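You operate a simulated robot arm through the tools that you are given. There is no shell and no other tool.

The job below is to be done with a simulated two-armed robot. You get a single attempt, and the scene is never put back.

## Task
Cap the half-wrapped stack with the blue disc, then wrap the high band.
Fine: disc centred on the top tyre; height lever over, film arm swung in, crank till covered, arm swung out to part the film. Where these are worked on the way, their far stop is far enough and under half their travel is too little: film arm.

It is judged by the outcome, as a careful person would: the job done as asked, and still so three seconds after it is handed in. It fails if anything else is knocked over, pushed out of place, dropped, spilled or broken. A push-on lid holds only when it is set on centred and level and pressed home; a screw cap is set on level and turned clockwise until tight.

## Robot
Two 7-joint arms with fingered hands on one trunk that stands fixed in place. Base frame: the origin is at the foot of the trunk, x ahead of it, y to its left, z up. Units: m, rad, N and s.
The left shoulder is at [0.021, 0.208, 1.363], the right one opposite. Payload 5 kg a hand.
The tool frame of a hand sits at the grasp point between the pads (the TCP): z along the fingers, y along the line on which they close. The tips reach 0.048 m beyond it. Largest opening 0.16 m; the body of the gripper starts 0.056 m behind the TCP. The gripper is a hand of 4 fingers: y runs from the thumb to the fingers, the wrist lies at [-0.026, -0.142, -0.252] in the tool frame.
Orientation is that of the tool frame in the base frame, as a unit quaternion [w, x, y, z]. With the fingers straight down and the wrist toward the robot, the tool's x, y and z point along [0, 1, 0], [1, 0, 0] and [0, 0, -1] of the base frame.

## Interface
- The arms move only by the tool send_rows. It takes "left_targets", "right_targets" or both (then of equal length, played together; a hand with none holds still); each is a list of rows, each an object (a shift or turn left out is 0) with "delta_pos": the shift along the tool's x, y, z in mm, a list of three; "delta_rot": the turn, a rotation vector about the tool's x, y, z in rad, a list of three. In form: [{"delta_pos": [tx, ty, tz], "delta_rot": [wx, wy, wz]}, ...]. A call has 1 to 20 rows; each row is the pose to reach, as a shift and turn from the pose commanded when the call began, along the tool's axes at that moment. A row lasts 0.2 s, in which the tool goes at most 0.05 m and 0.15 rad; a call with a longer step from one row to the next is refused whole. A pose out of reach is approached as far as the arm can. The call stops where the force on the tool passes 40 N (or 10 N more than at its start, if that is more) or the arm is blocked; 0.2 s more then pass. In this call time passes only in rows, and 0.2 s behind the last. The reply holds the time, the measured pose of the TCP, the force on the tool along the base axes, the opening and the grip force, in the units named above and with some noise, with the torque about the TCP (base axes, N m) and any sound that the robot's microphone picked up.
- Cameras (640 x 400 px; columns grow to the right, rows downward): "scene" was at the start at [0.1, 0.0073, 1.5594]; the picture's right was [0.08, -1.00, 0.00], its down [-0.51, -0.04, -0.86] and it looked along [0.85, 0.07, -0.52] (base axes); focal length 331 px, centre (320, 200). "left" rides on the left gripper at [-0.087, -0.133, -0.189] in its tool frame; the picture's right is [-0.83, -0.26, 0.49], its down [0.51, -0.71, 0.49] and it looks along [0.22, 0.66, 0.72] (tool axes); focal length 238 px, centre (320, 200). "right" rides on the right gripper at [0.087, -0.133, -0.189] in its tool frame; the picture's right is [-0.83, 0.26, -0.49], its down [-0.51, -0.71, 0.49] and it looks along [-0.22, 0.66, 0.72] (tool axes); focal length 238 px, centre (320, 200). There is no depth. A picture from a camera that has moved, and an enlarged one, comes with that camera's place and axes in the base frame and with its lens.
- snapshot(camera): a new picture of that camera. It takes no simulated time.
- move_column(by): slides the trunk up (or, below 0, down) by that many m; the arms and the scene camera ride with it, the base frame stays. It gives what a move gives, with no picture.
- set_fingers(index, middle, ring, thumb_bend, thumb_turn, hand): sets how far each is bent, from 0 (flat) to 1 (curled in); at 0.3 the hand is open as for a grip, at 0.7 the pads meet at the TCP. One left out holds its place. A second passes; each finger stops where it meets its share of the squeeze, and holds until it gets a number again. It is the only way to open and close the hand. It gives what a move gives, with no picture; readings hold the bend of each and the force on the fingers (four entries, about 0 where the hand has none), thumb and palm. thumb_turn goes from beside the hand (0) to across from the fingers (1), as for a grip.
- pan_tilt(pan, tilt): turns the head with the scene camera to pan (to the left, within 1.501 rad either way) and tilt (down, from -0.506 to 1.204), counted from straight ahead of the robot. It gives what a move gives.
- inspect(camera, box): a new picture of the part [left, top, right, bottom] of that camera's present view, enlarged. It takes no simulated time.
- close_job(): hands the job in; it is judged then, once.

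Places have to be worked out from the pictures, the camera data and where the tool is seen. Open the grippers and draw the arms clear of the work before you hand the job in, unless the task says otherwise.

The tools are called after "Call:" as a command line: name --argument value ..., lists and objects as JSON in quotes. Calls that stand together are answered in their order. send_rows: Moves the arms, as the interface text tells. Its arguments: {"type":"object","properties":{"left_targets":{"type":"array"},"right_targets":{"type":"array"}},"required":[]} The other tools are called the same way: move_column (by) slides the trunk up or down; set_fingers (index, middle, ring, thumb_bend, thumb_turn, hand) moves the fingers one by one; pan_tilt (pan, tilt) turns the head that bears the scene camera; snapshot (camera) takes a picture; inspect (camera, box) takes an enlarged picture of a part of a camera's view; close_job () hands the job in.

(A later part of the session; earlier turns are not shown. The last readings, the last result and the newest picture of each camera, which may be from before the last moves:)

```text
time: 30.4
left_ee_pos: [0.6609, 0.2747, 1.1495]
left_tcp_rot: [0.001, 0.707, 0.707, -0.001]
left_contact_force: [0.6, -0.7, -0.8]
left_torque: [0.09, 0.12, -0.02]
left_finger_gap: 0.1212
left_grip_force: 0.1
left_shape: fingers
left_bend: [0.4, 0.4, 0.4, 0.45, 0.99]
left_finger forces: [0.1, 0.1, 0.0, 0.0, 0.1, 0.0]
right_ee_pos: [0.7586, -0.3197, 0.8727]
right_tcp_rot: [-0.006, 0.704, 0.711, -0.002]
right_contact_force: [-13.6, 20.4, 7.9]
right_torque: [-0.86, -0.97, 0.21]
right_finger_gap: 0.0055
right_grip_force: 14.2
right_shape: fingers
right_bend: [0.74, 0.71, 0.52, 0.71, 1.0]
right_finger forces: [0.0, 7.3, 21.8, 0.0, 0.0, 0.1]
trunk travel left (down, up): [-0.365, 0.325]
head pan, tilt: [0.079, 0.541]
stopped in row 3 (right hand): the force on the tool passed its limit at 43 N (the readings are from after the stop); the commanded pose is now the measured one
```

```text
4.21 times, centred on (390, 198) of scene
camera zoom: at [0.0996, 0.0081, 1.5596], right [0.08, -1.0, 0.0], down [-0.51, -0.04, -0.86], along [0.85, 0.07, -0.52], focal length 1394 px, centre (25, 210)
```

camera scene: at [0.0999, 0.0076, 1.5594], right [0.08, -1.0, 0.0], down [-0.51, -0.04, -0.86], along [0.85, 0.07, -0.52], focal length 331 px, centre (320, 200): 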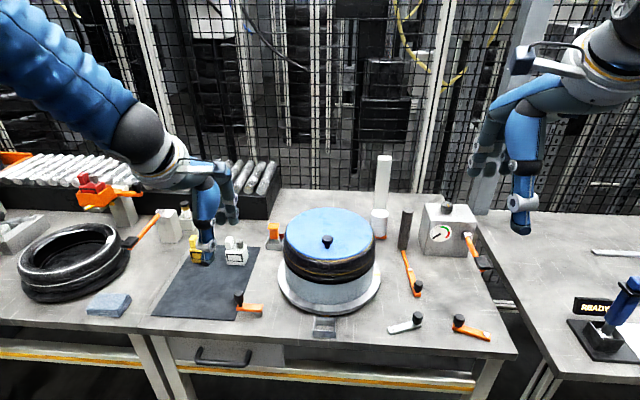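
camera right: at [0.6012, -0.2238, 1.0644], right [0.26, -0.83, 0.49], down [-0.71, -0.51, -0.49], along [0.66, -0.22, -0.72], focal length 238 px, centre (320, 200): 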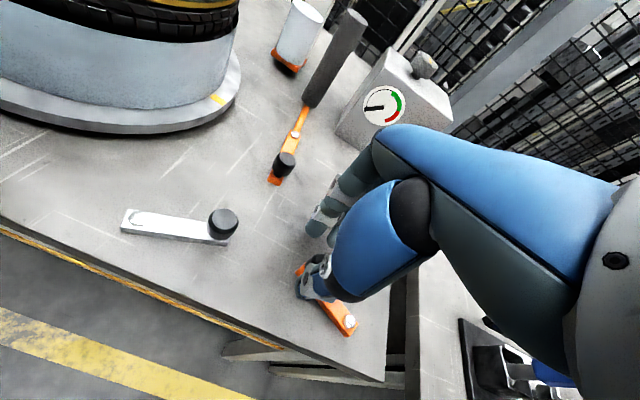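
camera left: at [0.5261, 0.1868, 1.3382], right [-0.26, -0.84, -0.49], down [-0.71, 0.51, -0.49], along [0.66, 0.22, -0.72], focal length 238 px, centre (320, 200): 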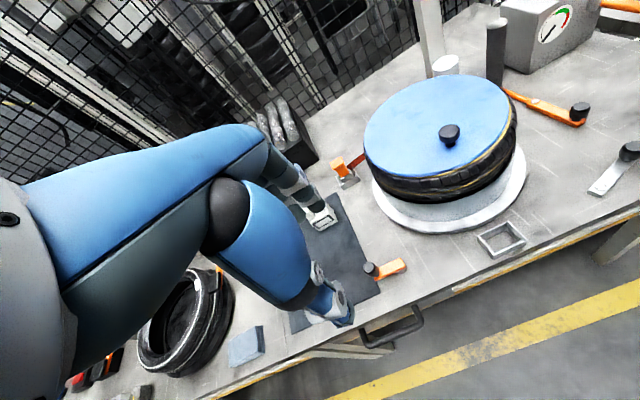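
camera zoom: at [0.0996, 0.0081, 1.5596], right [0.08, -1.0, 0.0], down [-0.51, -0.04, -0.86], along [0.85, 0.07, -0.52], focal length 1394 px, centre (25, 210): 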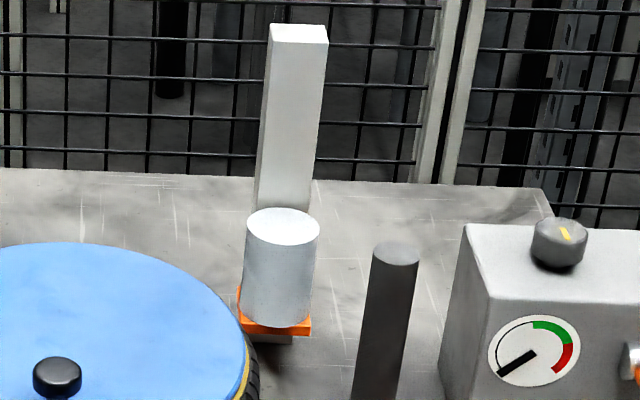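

The pinch closed beside the knob instead of on it; the knob is at about (0.735, −0.332), on the −y side of the thumb. I'll back off, raise, reopen and take a proper central grip.

Call:
send_rows --right_targets '[{"delta_pos": [6, 3, 0]}, {"delta_pos": [8, 3, -20]}, {"delta_pos": [8, 3, -50]}]'

Call:
set_fingers --hand "right" --index 0.5 --middle 0.5 --ring 0.4 --thumb_bend 0.5

Call:
inspect --camera "scene" --box '[430, 250, 520, 345]'

Call:
inspect --camera "right" --box '[230, 190, 390, 340]'

```text
time: 31.2
left_ee_pos: [0.6607, 0.2743, 1.1502]
left_tcp_rot: [0.001, 0.706, 0.708, 0.0]
left_contact_force: [-1.0, 0.5, 0.3]
left_torque: [-0.09, -0.03, 0.0]
left_finger_gap: 0.121
left_grip_force: 0.1
left_shape: fingers
left_bend: [0.4, 0.4, 0.4, 0.45, 0.99]
left_finger forces: [0.0, 0.0, 0.0, 0.2, 0.0, 0.1]
right_ee_pos: [0.7626, -0.3162, 0.9236]
right_tcp_rot: [-0.004, 0.705, 0.709, -0.002]
right_contact_force: [-2.0, 0.5, -1.1]
right_torque: [-0.05, -0.22, -0.02]
right_finger_gap: 0.0055
right_grip_force: 0.1
right_shape: fingers
right_bend: [0.74, 0.72, 0.5, 0.72, 1.0]
right_finger forces: [0.1, 0.1, 0.0, 0.0, 0.1, 0.0]
trunk travel left (down, up): [-0.365, 0.325]
head pan, tilt: [0.079, 0.541]
```

```text
time: 32.2
left_ee_pos: [0.6614, 0.2734, 1.1492]
left_tcp_rot: [0.001, 0.707, 0.707, 0.0]
left_contact_force: [-0.1, 0.3, 0.3]
left_torque: [-0.01, -0.01, 0.0]
left_finger_gap: 0.121
left_grip_force: 0.1
left_shape: fingers
left_bend: [0.4, 0.4, 0.4, 0.45, 0.99]
left_finger forces: [0.0, 0.0, 0.0, 0.0, 0.0, 0.0]
right_ee_pos: [0.7646, -0.3157, 0.9233]
right_tcp_rot: [-0.004, 0.705, 0.709, -0.002]
right_contact_force: [-0.2, 0.0, -0.4]
right_torque: [-0.04, -0.04, 0.01]
right_finger_gap: 0.0904
right_grip_force: 0.0
right_shape: fingers
right_bend: [0.5, 0.5, 0.4, 0.5, 1.0]
right_finger forces: [0.1, 0.1, 0.1, 0.0, 0.1, 0.0]
trunk travel left (down, up): [-0.365, 0.325]
head pan, tilt: [0.079, 0.541]
```

```text
4.21 times, centred on (475, 298) of scene
camera zoom: at [0.1001, 0.0073, 1.5594], right [0.08, -1.0, 0.0], down [-0.51, -0.04, -0.86], along [0.85, 0.07, -0.52], focal length 1394 px, centre (-333, -210)
```

zoom: 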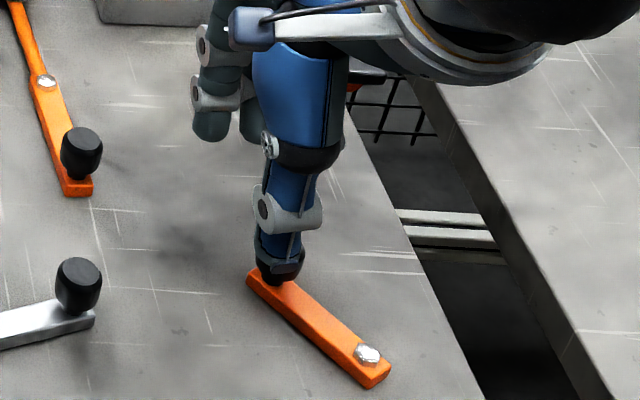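

```text
2.67 times, centred on (310, 265) of right
camera zoom: at [0.6325, -0.2313, 1.1141], right [0.27, -0.83, 0.48], down [-0.71, -0.51, -0.49], along [0.65, -0.21, -0.73], focal length 636 px, centre (347, 27)
```

zoom: 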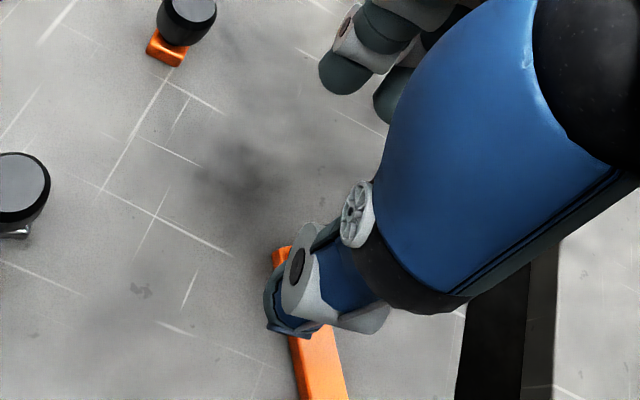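

The lever holds its place. I'll yaw the hand so thumb-to-finger closing lines up with the lever's arc and centre it over the knob.

Call:
send_rows --right_targets '[{"delta_pos": [-3, -8, -15], "delta_rot": [0, 0, 0.14]}, {"delta_pos": [-6, -16, -15], "delta_rot": [0, 0, 0.28]}, {"delta_pos": [-9, -22, -15], "delta_rot": [0, 0, 0.42]}, {"delta_pos": [-12, -26, -15], "delta_rot": [0, 0, 0.56]}, {"delta_pos": [-12, -26, -15], "delta_rot": [0, 0, 0.7]}, {"delta_pos": [-12, -26, -15], "delta_rot": [0, 0, 0.8]}]'

Call:
inspect --camera "scene" --box '[430, 250, 520, 345]'

Call:
snapshot --camera "right"

```text
time: 33.6
left_ee_pos: [0.6621, 0.2736, 1.1486]
left_tcp_rot: [0.0, 0.707, 0.707, 0.0]
left_contact_force: [-0.1, 0.2, 0.0]
left_torque: [0.01, 0.0, 0.0]
left_finger_gap: 0.1211
left_grip_force: 0.2
left_shape: fingers
left_bend: [0.4, 0.4, 0.4, 0.45, 0.99]
left_finger forces: [0.1, 0.1, 0.1, 0.1, 0.0, 0.0]
right_ee_pos: [0.7419, -0.3307, 0.9406]
right_tcp_rot: [0.004, 0.909, 0.417, 0.0]
right_contact_force: [-1.5, -2.3, -0.4]
right_torque: [0.26, -0.12, -0.11]
right_finger_gap: 0.0905
right_grip_force: 0.0
right_shape: fingers
right_bend: [0.5, 0.5, 0.4, 0.5, 1.0]
right_finger forces: [0.0, 0.1, 0.0, 0.0, 0.0, 0.0]
right hand out of reach, approached as far as the arm can: row 6
trunk travel left (down, up): [-0.365, 0.325]
head pan, tilt: [0.079, 0.541]
```

```text
4.21 times, centred on (475, 298) of scene
camera zoom: at [0.1, 0.0067, 1.5594], right [0.08, -1.0, 0.0], down [-0.51, -0.04, -0.86], along [0.85, 0.07, -0.52], focal length 1394 px, centre (-333, -210)
```

zoom: 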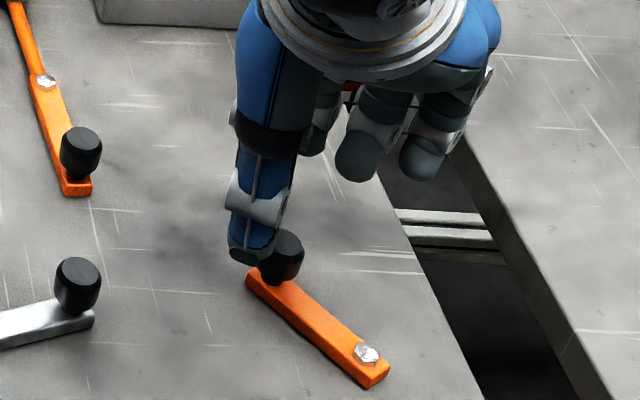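

```text
taken
camera right: at [0.6981, -0.1768, 1.1284], right [-0.35, -0.8, 0.49], down [-0.87, 0.08, -0.49], along [0.36, -0.6, -0.72], focal length 238 px, centre (320, 200)
```

right: 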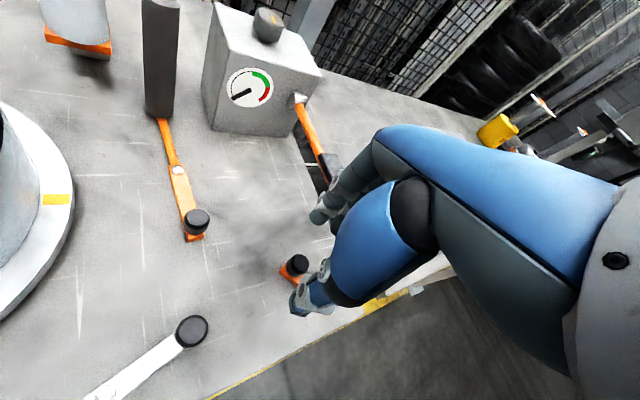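

Knob now at about (0.747, −0.338). I'll centre and lower the cage around it.

Call:
send_rows --right_targets '[{"delta_pos": [3.6, 8.8, 15]}, {"delta_pos": [3.6, 8.8, 35]}, {"delta_pos": [3.6, 8.8, 52]}, {"delta_pos": [3.6, 8.8, 65]}]'

Call:
inspect --camera "scene" --box '[430, 250, 520, 345]'

Call:
inspect --camera "right" --box '[230, 190, 390, 340]'

```text
time: 34.6
left_ee_pos: [0.662, 0.2737, 1.1476]
left_tcp_rot: [0.0, 0.707, 0.707, 0.001]
left_contact_force: [-0.2, 0.1, 0.1]
left_torque: [0.04, -0.01, 0.04]
left_finger_gap: 0.1208
left_grip_force: 0.1
left_shape: fingers
left_bend: [0.4, 0.4, 0.4, 0.45, 0.99]
left_finger forces: [0.1, 0.0, 0.0, 0.0, 0.0, 0.1]
right_ee_pos: [0.753, -0.3317, 0.8746]
right_tcp_rot: [0.002, 0.913, 0.409, 0.004]
right_contact_force: [0.1, 0.3, 0.7]
right_torque: [0.04, 0.05, -0.03]
right_finger_gap: 0.0907
right_grip_force: 0.1
right_shape: fingers
right_bend: [0.5, 0.5, 0.4, 0.5, 1.0]
right_finger forces: [0.0, 0.0, 0.1, 0.0, 0.0, 0.0]
trunk travel left (down, up): [-0.365, 0.325]
head pan, tilt: [0.079, 0.541]
```

```text
4.21 times, centred on (475, 298) of scene
camera zoom: at [0.1004, 0.007, 1.5594], right [0.08, -1.0, 0.0], down [-0.51, -0.04, -0.86], along [0.85, 0.07, -0.52], focal length 1394 px, centre (-333, -210)
```

zoom: 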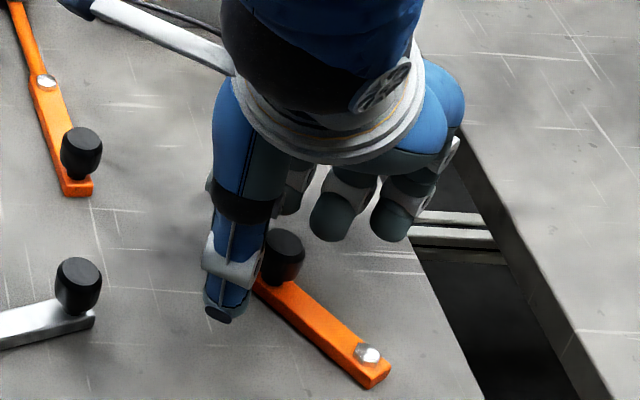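

```text
2.67 times, centred on (310, 265) of right
camera zoom: at [0.7092, -0.1794, 1.0643], right [-0.37, -0.8, 0.48], down [-0.86, 0.09, -0.5], along [0.35, -0.6, -0.72], focal length 636 px, centre (347, 27)
```

zoom: 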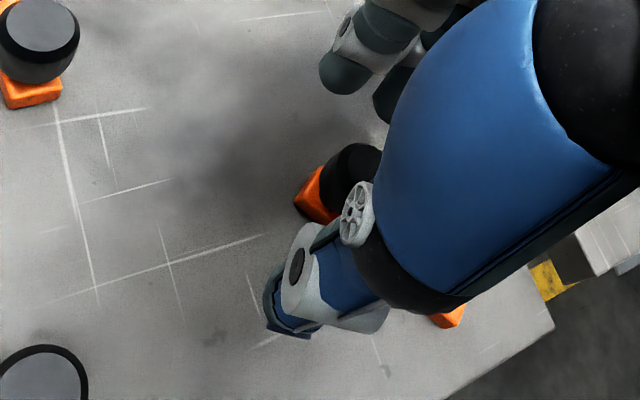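

The knob lies between thumb and index/middle. I'll grip it.

Call:
set_fingers --hand "right" --index 0.75 --middle 0.75 --thumb_bend 0.75

Call:
inspect --camera "scene" --box '[430, 250, 520, 345]'

Call:
inspect --camera "scene" --box '[360, 150, 420, 245]'

```text
time: 35.6
left_ee_pos: [0.6616, 0.2731, 1.1496]
left_tcp_rot: [0.001, 0.707, 0.707, -0.001]
left_contact_force: [0.1, 0.1, -0.5]
left_torque: [0.02, 0.0, 0.01]
left_finger_gap: 0.1211
left_grip_force: 0.1
left_shape: fingers
left_bend: [0.4, 0.4, 0.4, 0.45, 0.99]
left_finger forces: [0.1, 0.0, 0.0, 0.1, 0.0, 0.0]
right_ee_pos: [0.7514, -0.3303, 0.8737]
right_tcp_rot: [0.002, 0.912, 0.411, 0.003]
right_contact_force: [-0.2, 0.2, -5.7]
right_torque: [0.08, 0.07, 0.01]
right_finger_gap: 0.02
right_grip_force: 17.6
right_shape: fingers
right_bend: [0.72, 0.65, 0.4, 0.67, 1.0]
right_finger forces: [7.5, 10.0, 0.0, 0.0, 17.5, 0.1]
trunk travel left (down, up): [-0.365, 0.325]
head pan, tilt: [0.079, 0.541]
```

```text
4.21 times, centred on (475, 298) of scene
camera zoom: at [0.1005, 0.0072, 1.5593], right [0.08, -1.0, 0.0], down [-0.51, -0.04, -0.86], along [0.85, 0.07, -0.52], focal length 1394 px, centre (-333, -210)
```

zoom: 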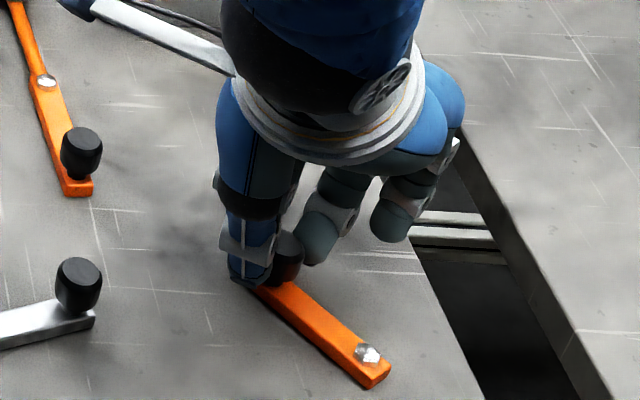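

```text
4.21 times, centred on (390, 198) of scene
camera zoom: at [0.1005, 0.0072, 1.5593], right [0.08, -1.0, 0.0], down [-0.51, -0.04, -0.86], along [0.85, 0.07, -0.52], focal length 1394 px, centre (25, 210)
```

zoom: 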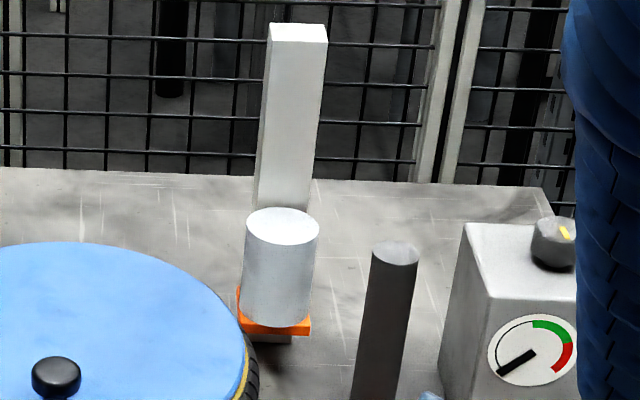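

Firm grip on the knob. I'll carry it along the arc in small steps, watching force.

Call:
send_rows --right_targets '[{"delta_pos": [-1.6, 7.1, 0]}, {"delta_pos": [-4.8, 14.9, 0]}, {"delta_pos": [-8.3, 22.9, 0]}]'

Call:
inspect --camera "scene" --box '[430, 250, 520, 345]'

Call:
inspect --camera "scene" --box '[360, 150, 420, 245]'

```text
time: 36.4
left_ee_pos: [0.6618, 0.2736, 1.1502]
left_tcp_rot: [0.0, 0.707, 0.707, 0.001]
left_contact_force: [0.7, -0.7, 1.2]
left_torque: [0.06, -0.01, 0.0]
left_finger_gap: 0.1211
left_grip_force: 0.1
left_shape: fingers
left_bend: [0.4, 0.4, 0.4, 0.45, 0.99]
left_finger forces: [0.0, 0.0, 0.1, 0.0, 0.0, 0.0]
right_ee_pos: [0.7637, -0.3544, 0.8745]
right_tcp_rot: [0.002, 0.912, 0.409, 0.003]
right_contact_force: [-4.9, 0.8, -5.0]
right_torque: [0.05, 0.25, -0.14]
right_finger_gap: 0.0161
right_grip_force: 18.8
right_shape: fingers
right_bend: [0.72, 0.65, 0.4, 0.68, 1.0]
right_finger forces: [7.8, 10.9, 0.0, 0.0, 18.8, 0.0]
trunk travel left (down, up): [-0.365, 0.325]
head pan, tilt: [0.079, 0.541]
```

```text
4.21 times, centred on (475, 298) of scene
camera zoom: at [0.1001, 0.0067, 1.5594], right [0.08, -1.0, 0.0], down [-0.51, -0.04, -0.86], along [0.85, 0.07, -0.52], focal length 1394 px, centre (-333, -210)
```

zoom: 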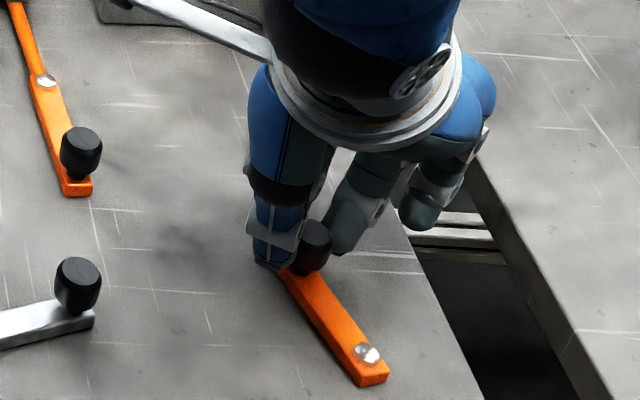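

```text
4.21 times, centred on (390, 198) of scene
camera zoom: at [0.1001, 0.0067, 1.5594], right [0.08, -1.0, 0.0], down [-0.51, -0.04, -0.86], along [0.85, 0.07, -0.52], focal length 1394 px, centre (25, 210)
```

zoom: 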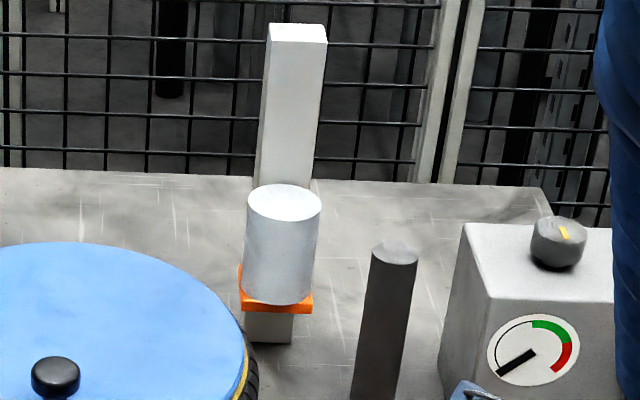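

The lever moves freely and the roll keeps rising. Continuing along the arc.

Call:
send_rows --right_targets '[{"delta_pos": [-4.7, 7, 0]}, {"delta_pos": [-11, 14.2, 0]}, {"delta_pos": [-18.2, 20.3, 0]}, {"delta_pos": [-25.8, 25.4, 0]}]'

Call:
inspect --camera "scene" --box '[430, 250, 520, 345]'

Call:
inspect --camera "scene" --box '[360, 150, 420, 245]'

```text
time: 37.3
left_ee_pos: [0.6623, 0.2706, 1.1499]
left_tcp_rot: [0.001, 0.709, 0.706, -0.001]
left_contact_force: [0.4, -1.5, -0.4]
left_torque: [0.14, -0.02, 0.0]
left_finger_gap: 0.1212
left_grip_force: 0.0
left_shape: fingers
left_bend: [0.4, 0.4, 0.4, 0.45, 0.99]
left_finger forces: [0.0, 0.0, 0.0, 0.0, 0.1, 0.1]
right_ee_pos: [0.7696, -0.3675, 0.8746]
right_tcp_rot: [-0.007, 0.911, 0.413, 0.009]
right_contact_force: [2.5, 31.4, 8.5]
right_torque: [1.29, 0.18, -0.08]
right_finger_gap: 0.0178
right_grip_force: 24.7
right_shape: fingers
right_bend: [0.74, 0.71, 0.4, 0.67, 0.99]
right_finger forces: [17.1, 2.2, 0.0, 0.0, 30.0, 0.1]
trunk travel left (down, up): [-0.365, 0.325]
head pan, tilt: [0.079, 0.541]
stopped in row 4 (right hand): the force on the tool passed its limit at 45 N (the readings are from after the stop); the commanded pose is now the measured one
```

```text
4.21 times, centred on (475, 298) of scene
camera zoom: at [0.0998, 0.0081, 1.5596], right [0.08, -1.0, 0.0], down [-0.51, -0.04, -0.86], along [0.85, 0.07, -0.52], focal length 1394 px, centre (-333, -210)
```

zoom: 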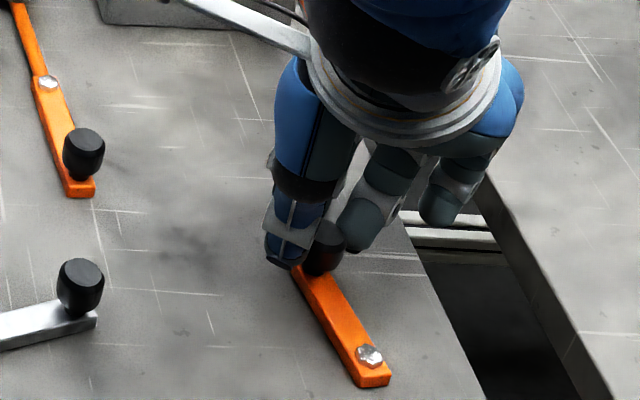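

```text
4.21 times, centred on (390, 198) of scene
camera zoom: at [0.0998, 0.0081, 1.5596], right [0.08, -1.0, 0.0], down [-0.51, -0.04, -0.86], along [0.85, 0.07, -0.52], focal length 1394 px, centre (25, 210)
```

zoom: 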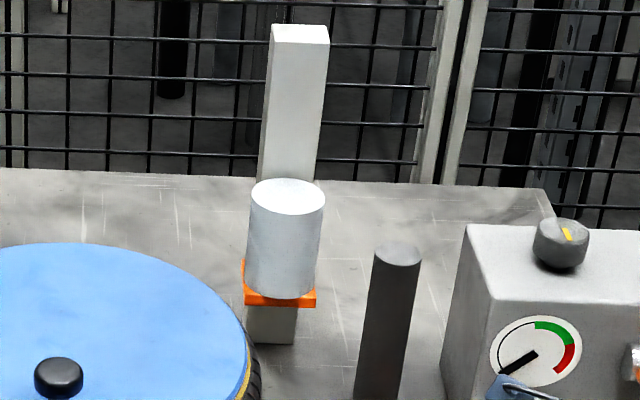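

The lever hit its far stop (about 62° of travel) and the roll's top now reaches tyre-top height (~0.98). I'll release and rise clear.

Call:
set_fingers --hand "right" --index 0.5 --middle 0.5 --ring 0.5 --thumb_bend 0.5

Call:
send_rows --right_targets '[{"delta_pos": [0, 0, -20]}, {"delta_pos": [0, 0, -50]}, {"delta_pos": [0, 0, -90]}, {"delta_pos": [0, 0, -125]}]'

Call:
inspect --camera "scene" --box '[360, 150, 520, 345]'

Call:
inspect --camera "scene" --box '[360, 150, 420, 245]'

Call:
snapshot --camera "right"

```text
time: 38.3
left_ee_pos: [0.6611, 0.2721, 1.1496]
left_tcp_rot: [0.001, 0.708, 0.706, -0.001]
left_contact_force: [-0.5, -0.4, 0.8]
left_torque: [-0.03, 0.06, 0.02]
left_finger_gap: 0.1209
left_grip_force: 0.1
left_shape: fingers
left_bend: [0.4, 0.4, 0.4, 0.45, 0.99]
left_finger forces: [0.0, 0.0, 0.0, 0.1, 0.0, 0.0]
right_ee_pos: [0.7668, -0.3751, 0.8749]
right_tcp_rot: [-0.003, 0.912, 0.411, 0.005]
right_contact_force: [-14.1, 0.4, 0.6]
right_torque: [-0.07, -0.5, -0.34]
right_finger_gap: 0.0867
right_grip_force: 7.4
right_shape: fingers
right_bend: [0.52, 0.5, 0.5, 0.5, 1.0]
right_finger forces: [13.7, 0.1, 0.0, 0.0, 0.0, 0.0]
trunk travel left (down, up): [-0.365, 0.325]
head pan, tilt: [0.079, 0.541]
```

```text
time: 39.3
left_ee_pos: [0.661, 0.2731, 1.1497]
left_tcp_rot: [0.001, 0.708, 0.706, 0.001]
left_contact_force: [-0.7, 0.6, 0.6]
left_torque: [-0.02, -0.06, 0.0]
left_finger_gap: 0.121
left_grip_force: 0.1
left_shape: fingers
left_bend: [0.4, 0.4, 0.4, 0.45, 0.99]
left_finger forces: [0.0, 0.0, 0.1, 0.1, 0.1, 0.0]
right_ee_pos: [0.7659, -0.374, 0.9996]
right_tcp_rot: [-0.002, 0.912, 0.411, 0.007]
right_contact_force: [-1.2, 0.2, -1.6]
right_torque: [-0.05, -0.17, -0.04]
right_finger_gap: 0.0904
right_grip_force: 0.1
right_shape: fingers
right_bend: [0.5, 0.5, 0.5, 0.5, 1.0]
right_finger forces: [0.0, 0.0, 0.1, 0.0, 0.1, 0.1]
trunk travel left (down, up): [-0.365, 0.325]
head pan, tilt: [0.079, 0.541]
```

```text
2.05 times, centred on (440, 248) of scene
camera zoom: at [0.0987, 0.0077, 1.5596], right [0.08, -1.0, 0.0], down [-0.51, -0.04, -0.86], along [0.85, 0.07, -0.51], focal length 679 px, centre (74, 103)
```

zoom: 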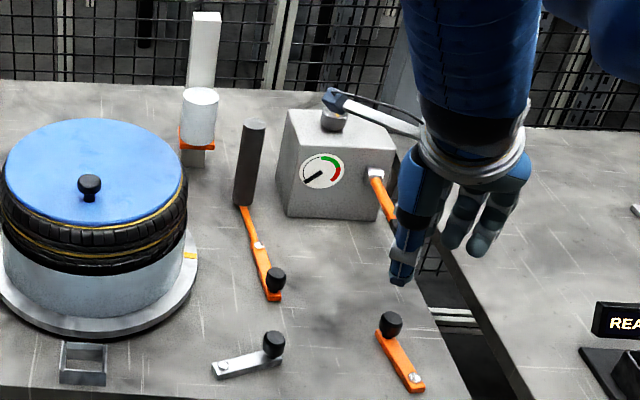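

```text
4.21 times, centred on (390, 198) of scene
camera zoom: at [0.0987, 0.0077, 1.5596], right [0.08, -1.0, 0.0], down [-0.51, -0.04, -0.86], along [0.85, 0.07, -0.51], focal length 1394 px, centre (25, 210)
```

zoom: 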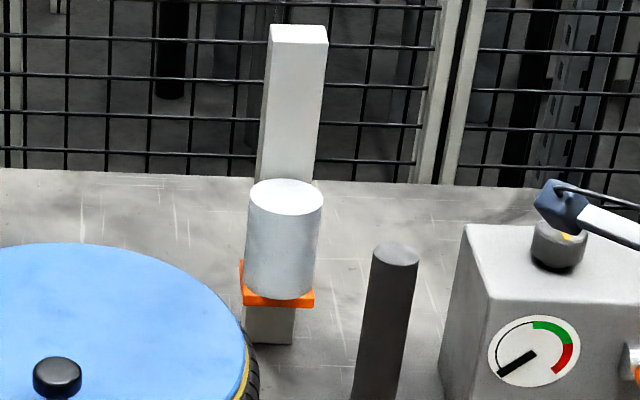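

```text
taken
camera right: at [0.7221, -0.2245, 1.1907], right [-0.36, -0.8, 0.48], down [-0.86, 0.09, -0.5], along [0.35, -0.59, -0.72], focal length 238 px, centre (320, 200)
```

right: 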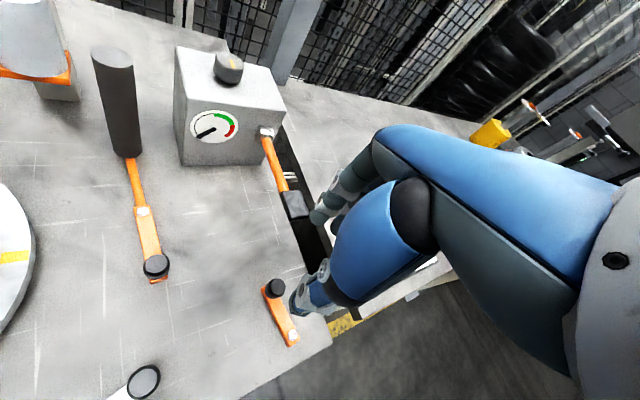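

The lever stays at its far stop with the roll high. Now the film arm: its handle knob is at about (0.828, −0.226), pivot (0.918, −0.218); I'll carry the right hand above the knob.

Call:
send_rows --right_targets '[{"delta_pos": [20, -7, 0]}, {"delta_pos": [50, -17, 0]}, {"delta_pos": [80, -27, 0]}, {"delta_pos": [110, -37, 0]}, {"delta_pos": [138, -46, 10]}, {"delta_pos": [155, -52, 25]}, {"delta_pos": [159, -53, 45]}]'

Call:
snapshot --camera "right"

Call:
inspect --camera "scene" --box '[370, 190, 490, 310]'

```text
time: 40.9
left_ee_pos: [0.6628, 0.2718, 1.1476]
left_tcp_rot: [0.001, 0.708, 0.707, 0.0]
left_contact_force: [0.2, -0.4, -0.1]
left_torque: [0.0, 0.05, 0.01]
left_finger_gap: 0.1211
left_grip_force: 0.2
left_shape: fingers
left_bend: [0.4, 0.4, 0.4, 0.45, 0.99]
left_finger forces: [0.0, 0.1, 0.0, 0.0, 0.1, 0.1]
right_ee_pos: [0.8348, -0.2204, 0.9568]
right_tcp_rot: [-0.002, 0.911, 0.412, 0.007]
right_contact_force: [0.5, -1.0, 1.2]
right_torque: [0.04, 0.1, 0.01]
right_finger_gap: 0.0907
right_grip_force: 0.1
right_shape: fingers
right_bend: [0.5, 0.5, 0.5, 0.5, 1.0]
right_finger forces: [0.0, 0.0, 0.2, 0.0, 0.0, 0.1]
trunk travel left (down, up): [-0.365, 0.325]
head pan, tilt: [0.079, 0.541]
```

```text
taken
camera right: at [0.7899, -0.0719, 1.1465], right [-0.36, -0.8, 0.48], down [-0.86, 0.09, -0.5], along [0.35, -0.59, -0.72], focal length 238 px, centre (320, 200)
```

right: 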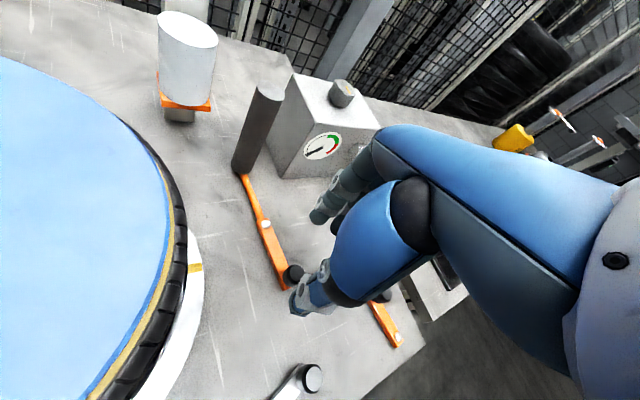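

```text
3.33 times, centred on (430, 250) of scene
camera zoom: at [0.1011, 0.0071, 1.5593], right [0.08, -1.0, 0.0], down [-0.51, -0.04, -0.86], along [0.85, 0.07, -0.52], focal length 1104 px, centre (-47, 33)
```

zoom: 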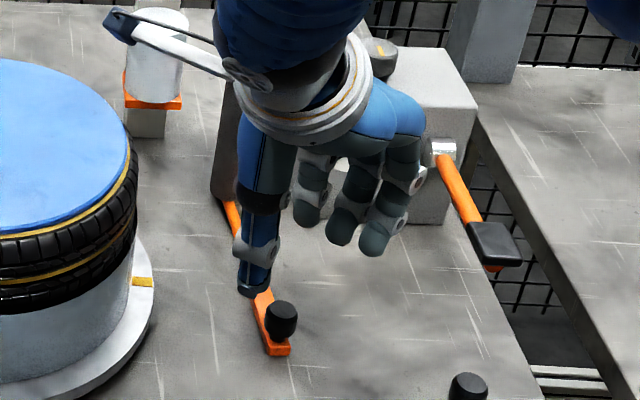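

Knob confirmed near (0.828, −0.224). I'll fine-align and lower the open cage around it.

Call:
send_rows --right_targets '[{"delta_pos": [1, -5, 20]}, {"delta_pos": [1, -5, 45]}, {"delta_pos": [1, -5, 65]}, {"delta_pos": [1, -5, 80]}]'

Call:
inspect --camera "scene" --box '[380, 230, 480, 310]'

Call:
inspect --camera "right" --box '[230, 190, 390, 340]'

```text
time: 41.9
left_ee_pos: [0.6621, 0.2722, 1.1496]
left_tcp_rot: [0.0, 0.708, 0.706, 0.0]
left_contact_force: [-0.1, 0.1, -0.3]
left_torque: [0.03, 0.02, 0.01]
left_finger_gap: 0.1209
left_grip_force: 0.1
left_shape: fingers
left_bend: [0.4, 0.4, 0.4, 0.45, 0.99]
left_finger forces: [0.0, 0.0, 0.1, 0.0, 0.0, 0.0]
right_ee_pos: [0.8311, -0.218, 0.8758]
right_tcp_rot: [-0.003, 0.911, 0.411, 0.007]
right_contact_force: [1.0, -1.5, 0.3]
right_torque: [0.04, 0.04, 0.04]
right_finger_gap: 0.0905
right_grip_force: 0.0
right_shape: fingers
right_bend: [0.5, 0.5, 0.5, 0.5, 1.0]
right_finger forces: [0.2, 0.0, 0.0, 0.0, 0.1, 0.0]
trunk travel left (down, up): [-0.365, 0.325]
head pan, tilt: [0.079, 0.541]
```

```text
5.00 times, centred on (430, 270) of scene
camera zoom: at [0.1008, 0.0072, 1.5593], right [0.08, -1.0, 0.0], down [-0.51, -0.04, -0.86], along [0.85, 0.07, -0.52], focal length 1656 px, centre (-230, -150)
```

zoom: 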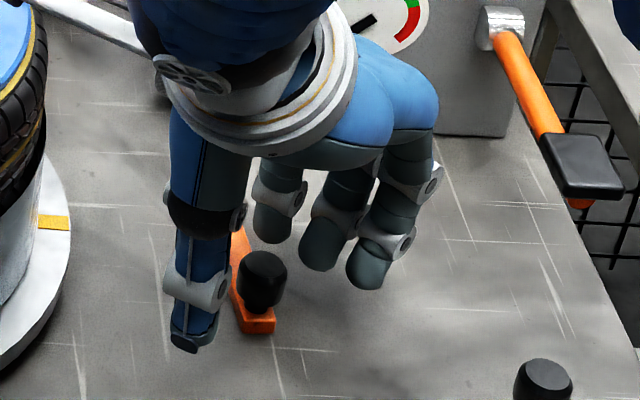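

```text
2.67 times, centred on (310, 265) of right
camera zoom: at [0.7868, -0.0675, 1.0672], right [-0.36, -0.8, 0.48], down [-0.86, 0.09, -0.5], along [0.35, -0.59, -0.72], focal length 636 px, centre (347, 27)
```

zoom: 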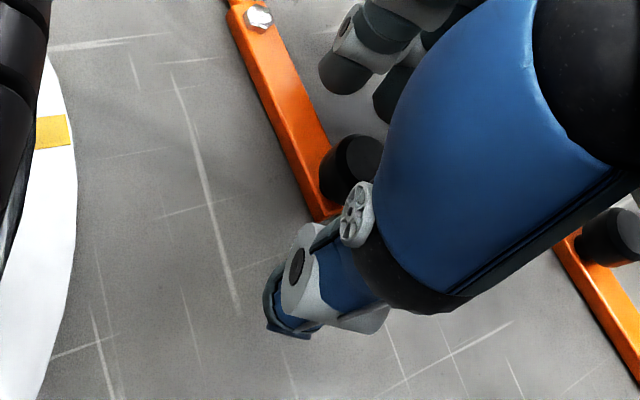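

The knob is in the same spot in the hand as in the earlier good grip. Gripping.

Call:
set_fingers --hand "right" --index 0.75 --middle 0.75 --thumb_bend 0.75

Call:
inspect --camera "right" --box '[230, 190, 390, 340]'

```text
time: 42.9
left_ee_pos: [0.663, 0.2707, 1.1494]
left_tcp_rot: [0.001, 0.708, 0.706, 0.0]
left_contact_force: [0.0, 0.1, -0.3]
left_torque: [-0.01, 0.03, -0.01]
left_finger_gap: 0.1209
left_grip_force: 0.0
left_shape: fingers
left_bend: [0.4, 0.4, 0.4, 0.45, 0.99]
left_finger forces: [0.1, 0.0, 0.0, 0.0, 0.0, 0.0]
right_ee_pos: [0.8314, -0.2168, 0.8752]
right_tcp_rot: [-0.003, 0.912, 0.411, 0.005]
right_contact_force: [4.4, -2.9, -0.4]
right_torque: [-0.22, -0.22, 0.12]
right_finger_gap: 0.0216
right_grip_force: 15.9
right_shape: fingers
right_bend: [0.66, 0.63, 0.5, 0.69, 1.0]
right_finger forces: [8.6, 10.2, 0.1, 0.1, 13.7, 0.0]
trunk travel left (down, up): [-0.365, 0.325]
head pan, tilt: [0.079, 0.541]
```

```text
2.67 times, centred on (310, 265) of right
camera zoom: at [0.7867, -0.0679, 1.0673], right [-0.36, -0.8, 0.48], down [-0.86, 0.09, -0.5], along [0.35, -0.59, -0.73], focal length 636 px, centre (347, 27)
```

zoom: 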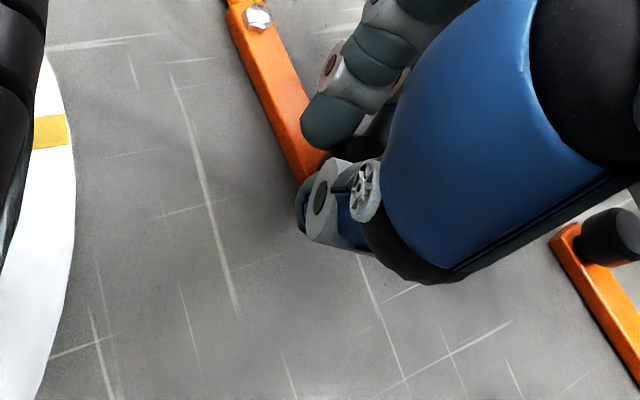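

Gripped. I'll swing the handle along its arc (handle toward −y, so the roller goes in toward the stack).

Call:
send_rows --right_targets '[{"delta_pos": [-7.3, 8.2, 0]}, {"delta_pos": [-14.4, 18.6, 0]}, {"delta_pos": [-19.4, 28.2, 0]}, {"delta_pos": [-23.7, 40.1, 0]}]'

Call:
inspect --camera "scene" --box '[350, 170, 490, 310]'

```text
time: 43.9
left_ee_pos: [0.6627, 0.2716, 1.149]
left_tcp_rot: [0.0, 0.708, 0.706, -0.001]
left_contact_force: [1.1, -0.4, -0.7]
left_torque: [0.06, 0.02, -0.03]
left_finger_gap: 0.121
left_grip_force: 0.1
left_shape: fingers
left_bend: [0.4, 0.4, 0.4, 0.45, 0.99]
left_finger forces: [0.0, 0.1, 0.1, 0.0, 0.0, 0.0]
right_ee_pos: [0.8463, -0.2596, 0.8756]
right_tcp_rot: [-0.004, 0.911, 0.412, 0.007]
right_contact_force: [8.7, 11.2, -5.1]
right_torque: [0.39, -0.31, 0.49]
right_finger_gap: 0.0195
right_grip_force: 24.4
right_shape: fingers
right_bend: [0.71, 0.62, 0.5, 0.69, 1.0]
right_finger forces: [23.0, 10.9, 0.0, 0.0, 14.9, 0.1]
trunk travel left (down, up): [-0.365, 0.325]
head pan, tilt: [0.079, 0.541]
```

```text
2.86 times, centred on (420, 240) of scene
camera zoom: at [0.1016, 0.0075, 1.5593], right [0.08, -1.0, 0.0], down [-0.51, -0.04, -0.86], along [0.85, 0.07, -0.52], focal length 946 px, centre (34, 86)
```

zoom: 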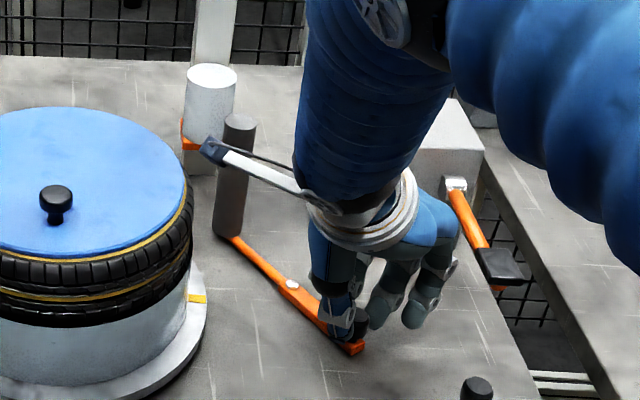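

The film arm is swinging in smoothly. Continuing along the arc with a small inward correction.

Call:
send_rows --right_targets '[{"delta_pos": [0.5, 10.8, 0]}, {"delta_pos": [0, 23.3, 0]}, {"delta_pos": [0.5, 34.3, 0]}]'

Call:
inspect --camera "scene" --box '[350, 170, 490, 310]'

```text
time: 44.7
left_ee_pos: [0.6642, 0.2724, 1.1487]
left_tcp_rot: [0.0, 0.707, 0.707, 0.0]
left_contact_force: [-0.1, -1.0, 0.2]
left_torque: [0.01, 0.02, -0.02]
left_finger_gap: 0.1213
left_grip_force: 0.1
left_shape: fingers
left_bend: [0.4, 0.4, 0.4, 0.45, 0.99]
left_finger forces: [0.1, 0.2, 0.0, 0.1, 0.1, 0.0]
right_ee_pos: [0.8714, -0.2812, 0.876]
right_tcp_rot: [-0.003, 0.911, 0.411, 0.006]
right_contact_force: [4.4, 14.8, -7.0]
right_torque: [0.52, -0.16, 0.42]
right_finger_gap: 0.0136
right_grip_force: 19.9
right_shape: fingers
right_bend: [0.71, 0.62, 0.5, 0.7, 1.0]
right_finger forces: [13.0, 11.8, 0.0, 0.0, 15.0, 0.1]
trunk travel left (down, up): [-0.365, 0.325]
head pan, tilt: [0.079, 0.541]
```

```text
2.86 times, centred on (420, 240) of scene
camera zoom: at [0.1014, 0.0077, 1.5593], right [0.08, -1.0, 0.0], down [-0.51, -0.04, -0.86], along [0.85, 0.07, -0.52], focal length 946 px, centre (34, 86)
```

zoom: 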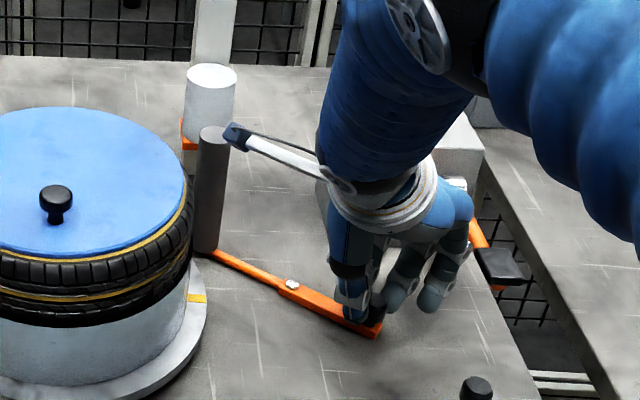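

About 50° of swing so far and still free. I continue with more inward correction, watching for the stop.

Call:
send_rows --right_targets '[{"delta_pos": [5, 6, 0]}, {"delta_pos": [6, 12, 0]}, {"delta_pos": [9, 22.8, 0]}]'

Call:
inspect --camera "scene" --box '[350, 170, 490, 310]'

```text
time: 45.5
left_ee_pos: [0.6599, 0.2738, 1.1495]
left_tcp_rot: [0.001, 0.708, 0.706, 0.001]
left_contact_force: [-0.6, -0.1, 0.1]
left_torque: [0.05, -0.06, 0.04]
left_finger_gap: 0.1208
left_grip_force: 0.0
left_shape: fingers
left_bend: [0.4, 0.4, 0.4, 0.45, 0.99]
left_finger forces: [0.0, 0.0, 0.0, 0.0, 0.0, 0.0]
right_ee_pos: [0.8897, -0.2907, 0.876]
right_tcp_rot: [-0.003, 0.911, 0.411, 0.006]
right_contact_force: [-15.3, 12.7, 2.7]
right_torque: [0.36, 0.5, -0.03]
right_finger_gap: 0.0124
right_grip_force: 13.1
right_shape: fingers
right_bend: [0.71, 0.64, 0.5, 0.69, 1.0]
right_finger forces: [0.6, 5.6, 2.2, 0.1, 18.1, 0.0]
trunk travel left (down, up): [-0.365, 0.325]
head pan, tilt: [0.079, 0.541]
```

```text
2.86 times, centred on (420, 240) of scene
camera zoom: at [0.0978, 0.008, 1.5596], right [0.08, -1.0, 0.0], down [-0.51, -0.04, -0.86], along [0.85, 0.07, -0.51], focal length 946 px, centre (34, 86)
```

zoom: 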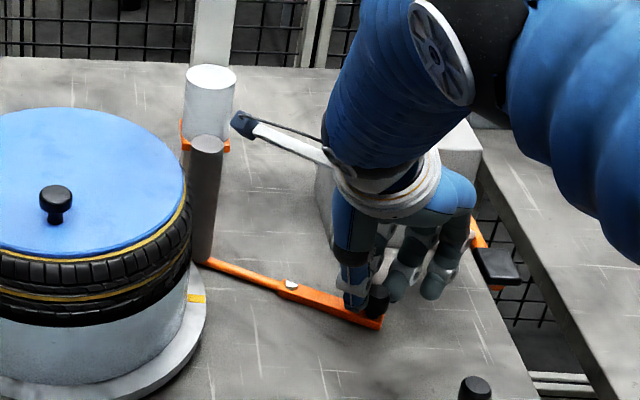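

Force is building against the swing (about 20 N), likely the inner stop at ~60°. One small further push will confirm.

Call:
send_rows --right_targets '[{"delta_pos": [3, 5, 0]}]'

Call:
inspect --camera "scene" --box '[350, 170, 490, 310]'

Call:
snapshot --camera "right"

```text
time: 45.9
left_ee_pos: [0.6642, 0.2728, 1.1486]
left_tcp_rot: [0.001, 0.708, 0.706, 0.0]
left_contact_force: [0.1, 0.4, -0.5]
left_torque: [0.05, 0.09, -0.03]
left_finger_gap: 0.1212
left_grip_force: 0.0
left_shape: fingers
left_bend: [0.4, 0.4, 0.4, 0.45, 0.99]
left_finger forces: [0.1, 0.1, 0.1, 0.0, 0.1, 0.1]
right_ee_pos: [0.9021, -0.2923, 0.8808]
right_tcp_rot: [-0.001, 0.911, 0.412, 0.009]
right_contact_force: [0.5, 9.0, 2.7]
right_torque: [-0.31, -0.05, -0.03]
right_finger_gap: 0.0065
right_grip_force: 3.1
right_shape: fingers
right_bend: [0.71, 0.67, 0.51, 0.72, 1.0]
right_finger forces: [0.1, 0.7, 5.9, 0.0, 0.1, 0.0]
trunk travel left (down, up): [-0.365, 0.325]
head pan, tilt: [0.079, 0.541]
```

```text
2.86 times, centred on (420, 240) of scene
camera zoom: at [0.1015, 0.0075, 1.5593], right [0.08, -1.0, 0.0], down [-0.51, -0.04, -0.86], along [0.85, 0.07, -0.52], focal length 946 px, centre (34, 86)
```

zoom: 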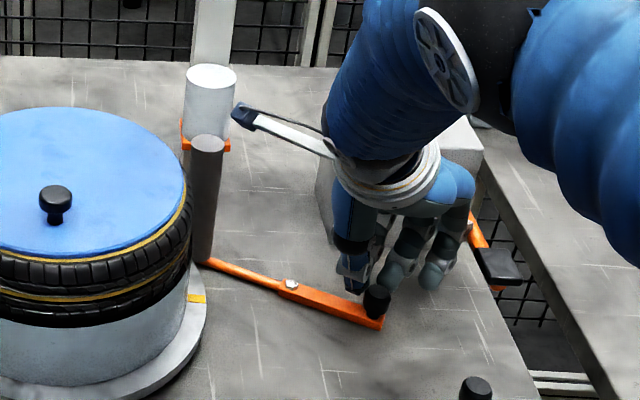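

```text
taken
camera right: at [0.8579, -0.1423, 1.07], right [-0.36, -0.8, 0.47], down [-0.86, 0.09, -0.5], along [0.36, -0.59, -0.72], focal length 238 px, centre (320, 200)
```

right: 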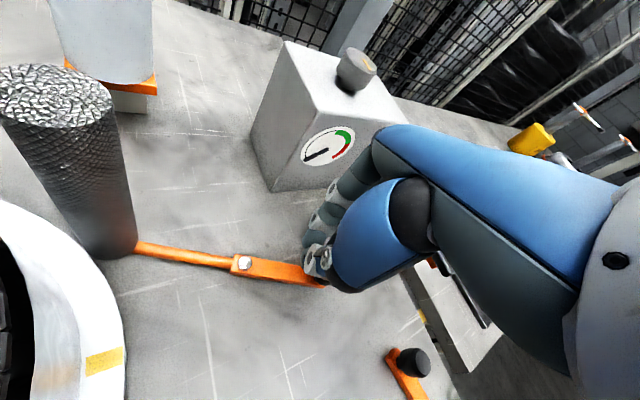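

The hand slipped off the knob while the arm stayed put, so the film arm is at its inner stop. I'll lift the right hand clear and open it.

Call:
send_rows --right_targets '[{"delta_pos": [2, 0, -10]}, {"delta_pos": [2, 0, -40]}, {"delta_pos": [0, 0, -80]}, {"delta_pos": [-20, -10, -120]}]'

Call:
set_fingers --hand "right" --index 0.5 --middle 0.5 --ring 0.5 --thumb_bend 0.5

Call:
snapshot --camera "scene"

Call:
inspect --camera "scene" --box '[330, 170, 470, 310]'

Call:
snapshot --camera "left"

```text
time: 46.9
left_ee_pos: [0.6608, 0.2725, 1.1504]
left_tcp_rot: [0.001, 0.707, 0.707, 0.0]
left_contact_force: [-1.3, -0.1, 0.9]
left_torque: [0.01, -0.14, 0.05]
left_finger_gap: 0.1211
left_grip_force: 0.1
left_shape: fingers
left_bend: [0.4, 0.4, 0.4, 0.45, 0.99]
left_finger forces: [0.0, 0.1, 0.0, 0.0, 0.0, 0.0]
right_ee_pos: [0.8758, -0.3007, 0.9972]
right_tcp_rot: [-0.003, 0.912, 0.411, 0.007]
right_contact_force: [-2.0, 0.7, -1.4]
right_torque: [-0.11, -0.23, -0.06]
right_finger_gap: 0.0063
right_grip_force: 0.0
right_shape: fingers
right_bend: [0.71, 0.71, 0.5, 0.72, 1.0]
right_finger forces: [0.0, 0.1, 0.1, 0.0, 0.0, 0.1]
trunk travel left (down, up): [-0.365, 0.325]
head pan, tilt: [0.079, 0.541]
```

```text
time: 47.9
left_ee_pos: [0.6619, 0.2728, 1.1495]
left_tcp_rot: [0.001, 0.707, 0.707, 0.0]
left_contact_force: [-0.4, -0.3, -0.8]
left_torque: [0.04, -0.03, -0.01]
left_finger_gap: 0.121
left_grip_force: 0.0
left_shape: fingers
left_bend: [0.4, 0.4, 0.4, 0.45, 0.99]
left_finger forces: [0.0, 0.0, 0.0, 0.0, 0.1, 0.0]
right_ee_pos: [0.8775, -0.3016, 0.997]
right_tcp_rot: [-0.003, 0.912, 0.411, 0.006]
right_contact_force: [-0.6, 0.1, 0.2]
right_torque: [-0.01, -0.01, 0.02]
right_finger_gap: 0.0907
right_grip_force: 0.0
right_shape: fingers
right_bend: [0.5, 0.5, 0.5, 0.5, 1.0]
right_finger forces: [0.0, 0.1, 0.1, 0.0, 0.1, 0.1]
trunk travel left (down, up): [-0.365, 0.325]
head pan, tilt: [0.079, 0.541]
```

```text
taken
camera scene: at [0.0998, 0.0073, 1.5594], right [0.08, -1.0, 0.0], down [-0.51, -0.04, -0.86], along [0.85, 0.07, -0.52], focal length 331 px, centre (320, 200)
```

scene: 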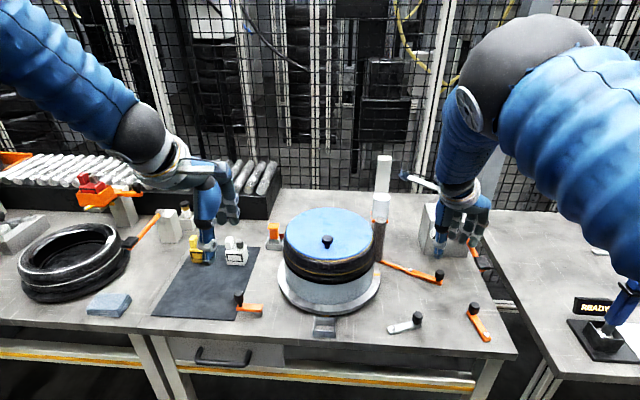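

```text
2.86 times, centred on (400, 240) of scene
camera zoom: at [0.0998, 0.0073, 1.5594], right [0.08, -1.0, 0.0], down [-0.51, -0.04, -0.86], along [0.85, 0.07, -0.52], focal length 946 px, centre (91, 86)
```

zoom: 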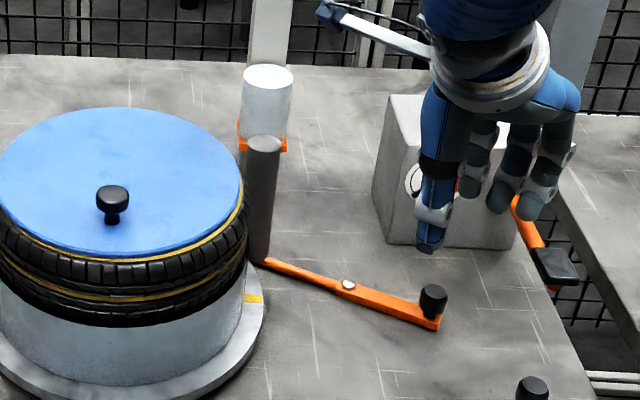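

```text
taken
camera left: at [0.5266, 0.1851, 1.3382], right [-0.26, -0.83, -0.49], down [-0.71, 0.51, -0.49], along [0.66, 0.22, -0.72], focal length 238 px, centre (320, 200)
```

left: 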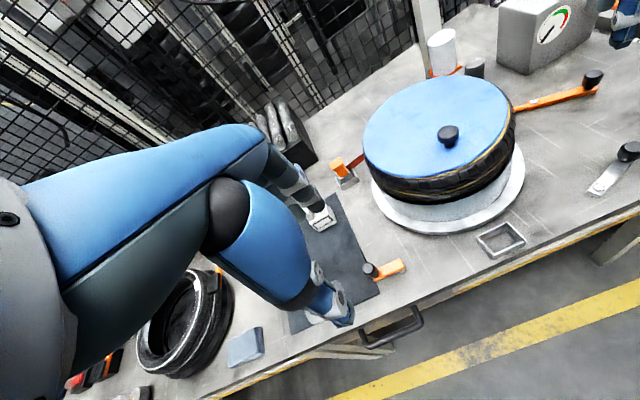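

Film arm is in and the roll is high. Now the crank: I'll zoom in from both cameras to locate hub and handle precisely.

Call:
inspect --camera "left" --box '[340, 240, 420, 300]'

Call:
inspect --camera "scene" --box '[220, 280, 280, 325]'

```text
6.67 times, centred on (380, 270) of left
camera zoom: at [0.5266, 0.1851, 1.3382], right [-0.26, -0.83, -0.49], down [-0.71, 0.51, -0.49], along [0.66, 0.22, -0.72], focal length 1589 px, centre (-80, -267)
```

zoom: 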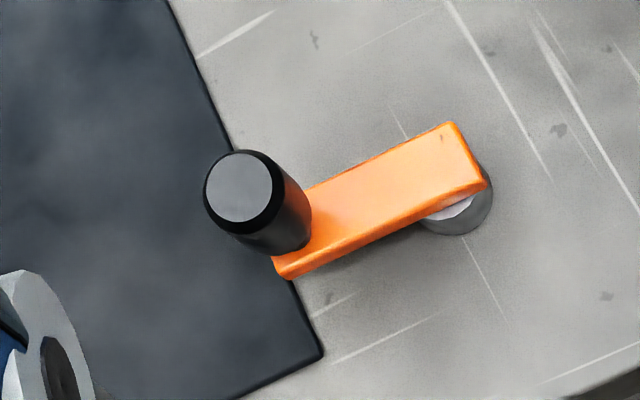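

```text
8.89 times, centred on (250, 302) of scene
camera zoom: at [0.0998, 0.0073, 1.5594], right [0.08, -1.0, 0.0], down [-0.51, -0.04, -0.86], along [0.85, 0.07, -0.52], focal length 2944 px, centre (942, -711)
```

zoom: 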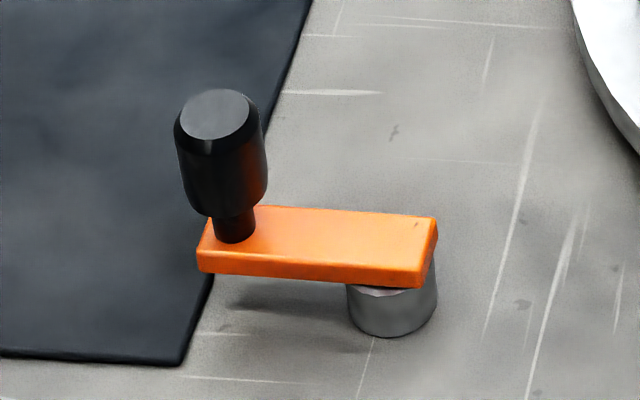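

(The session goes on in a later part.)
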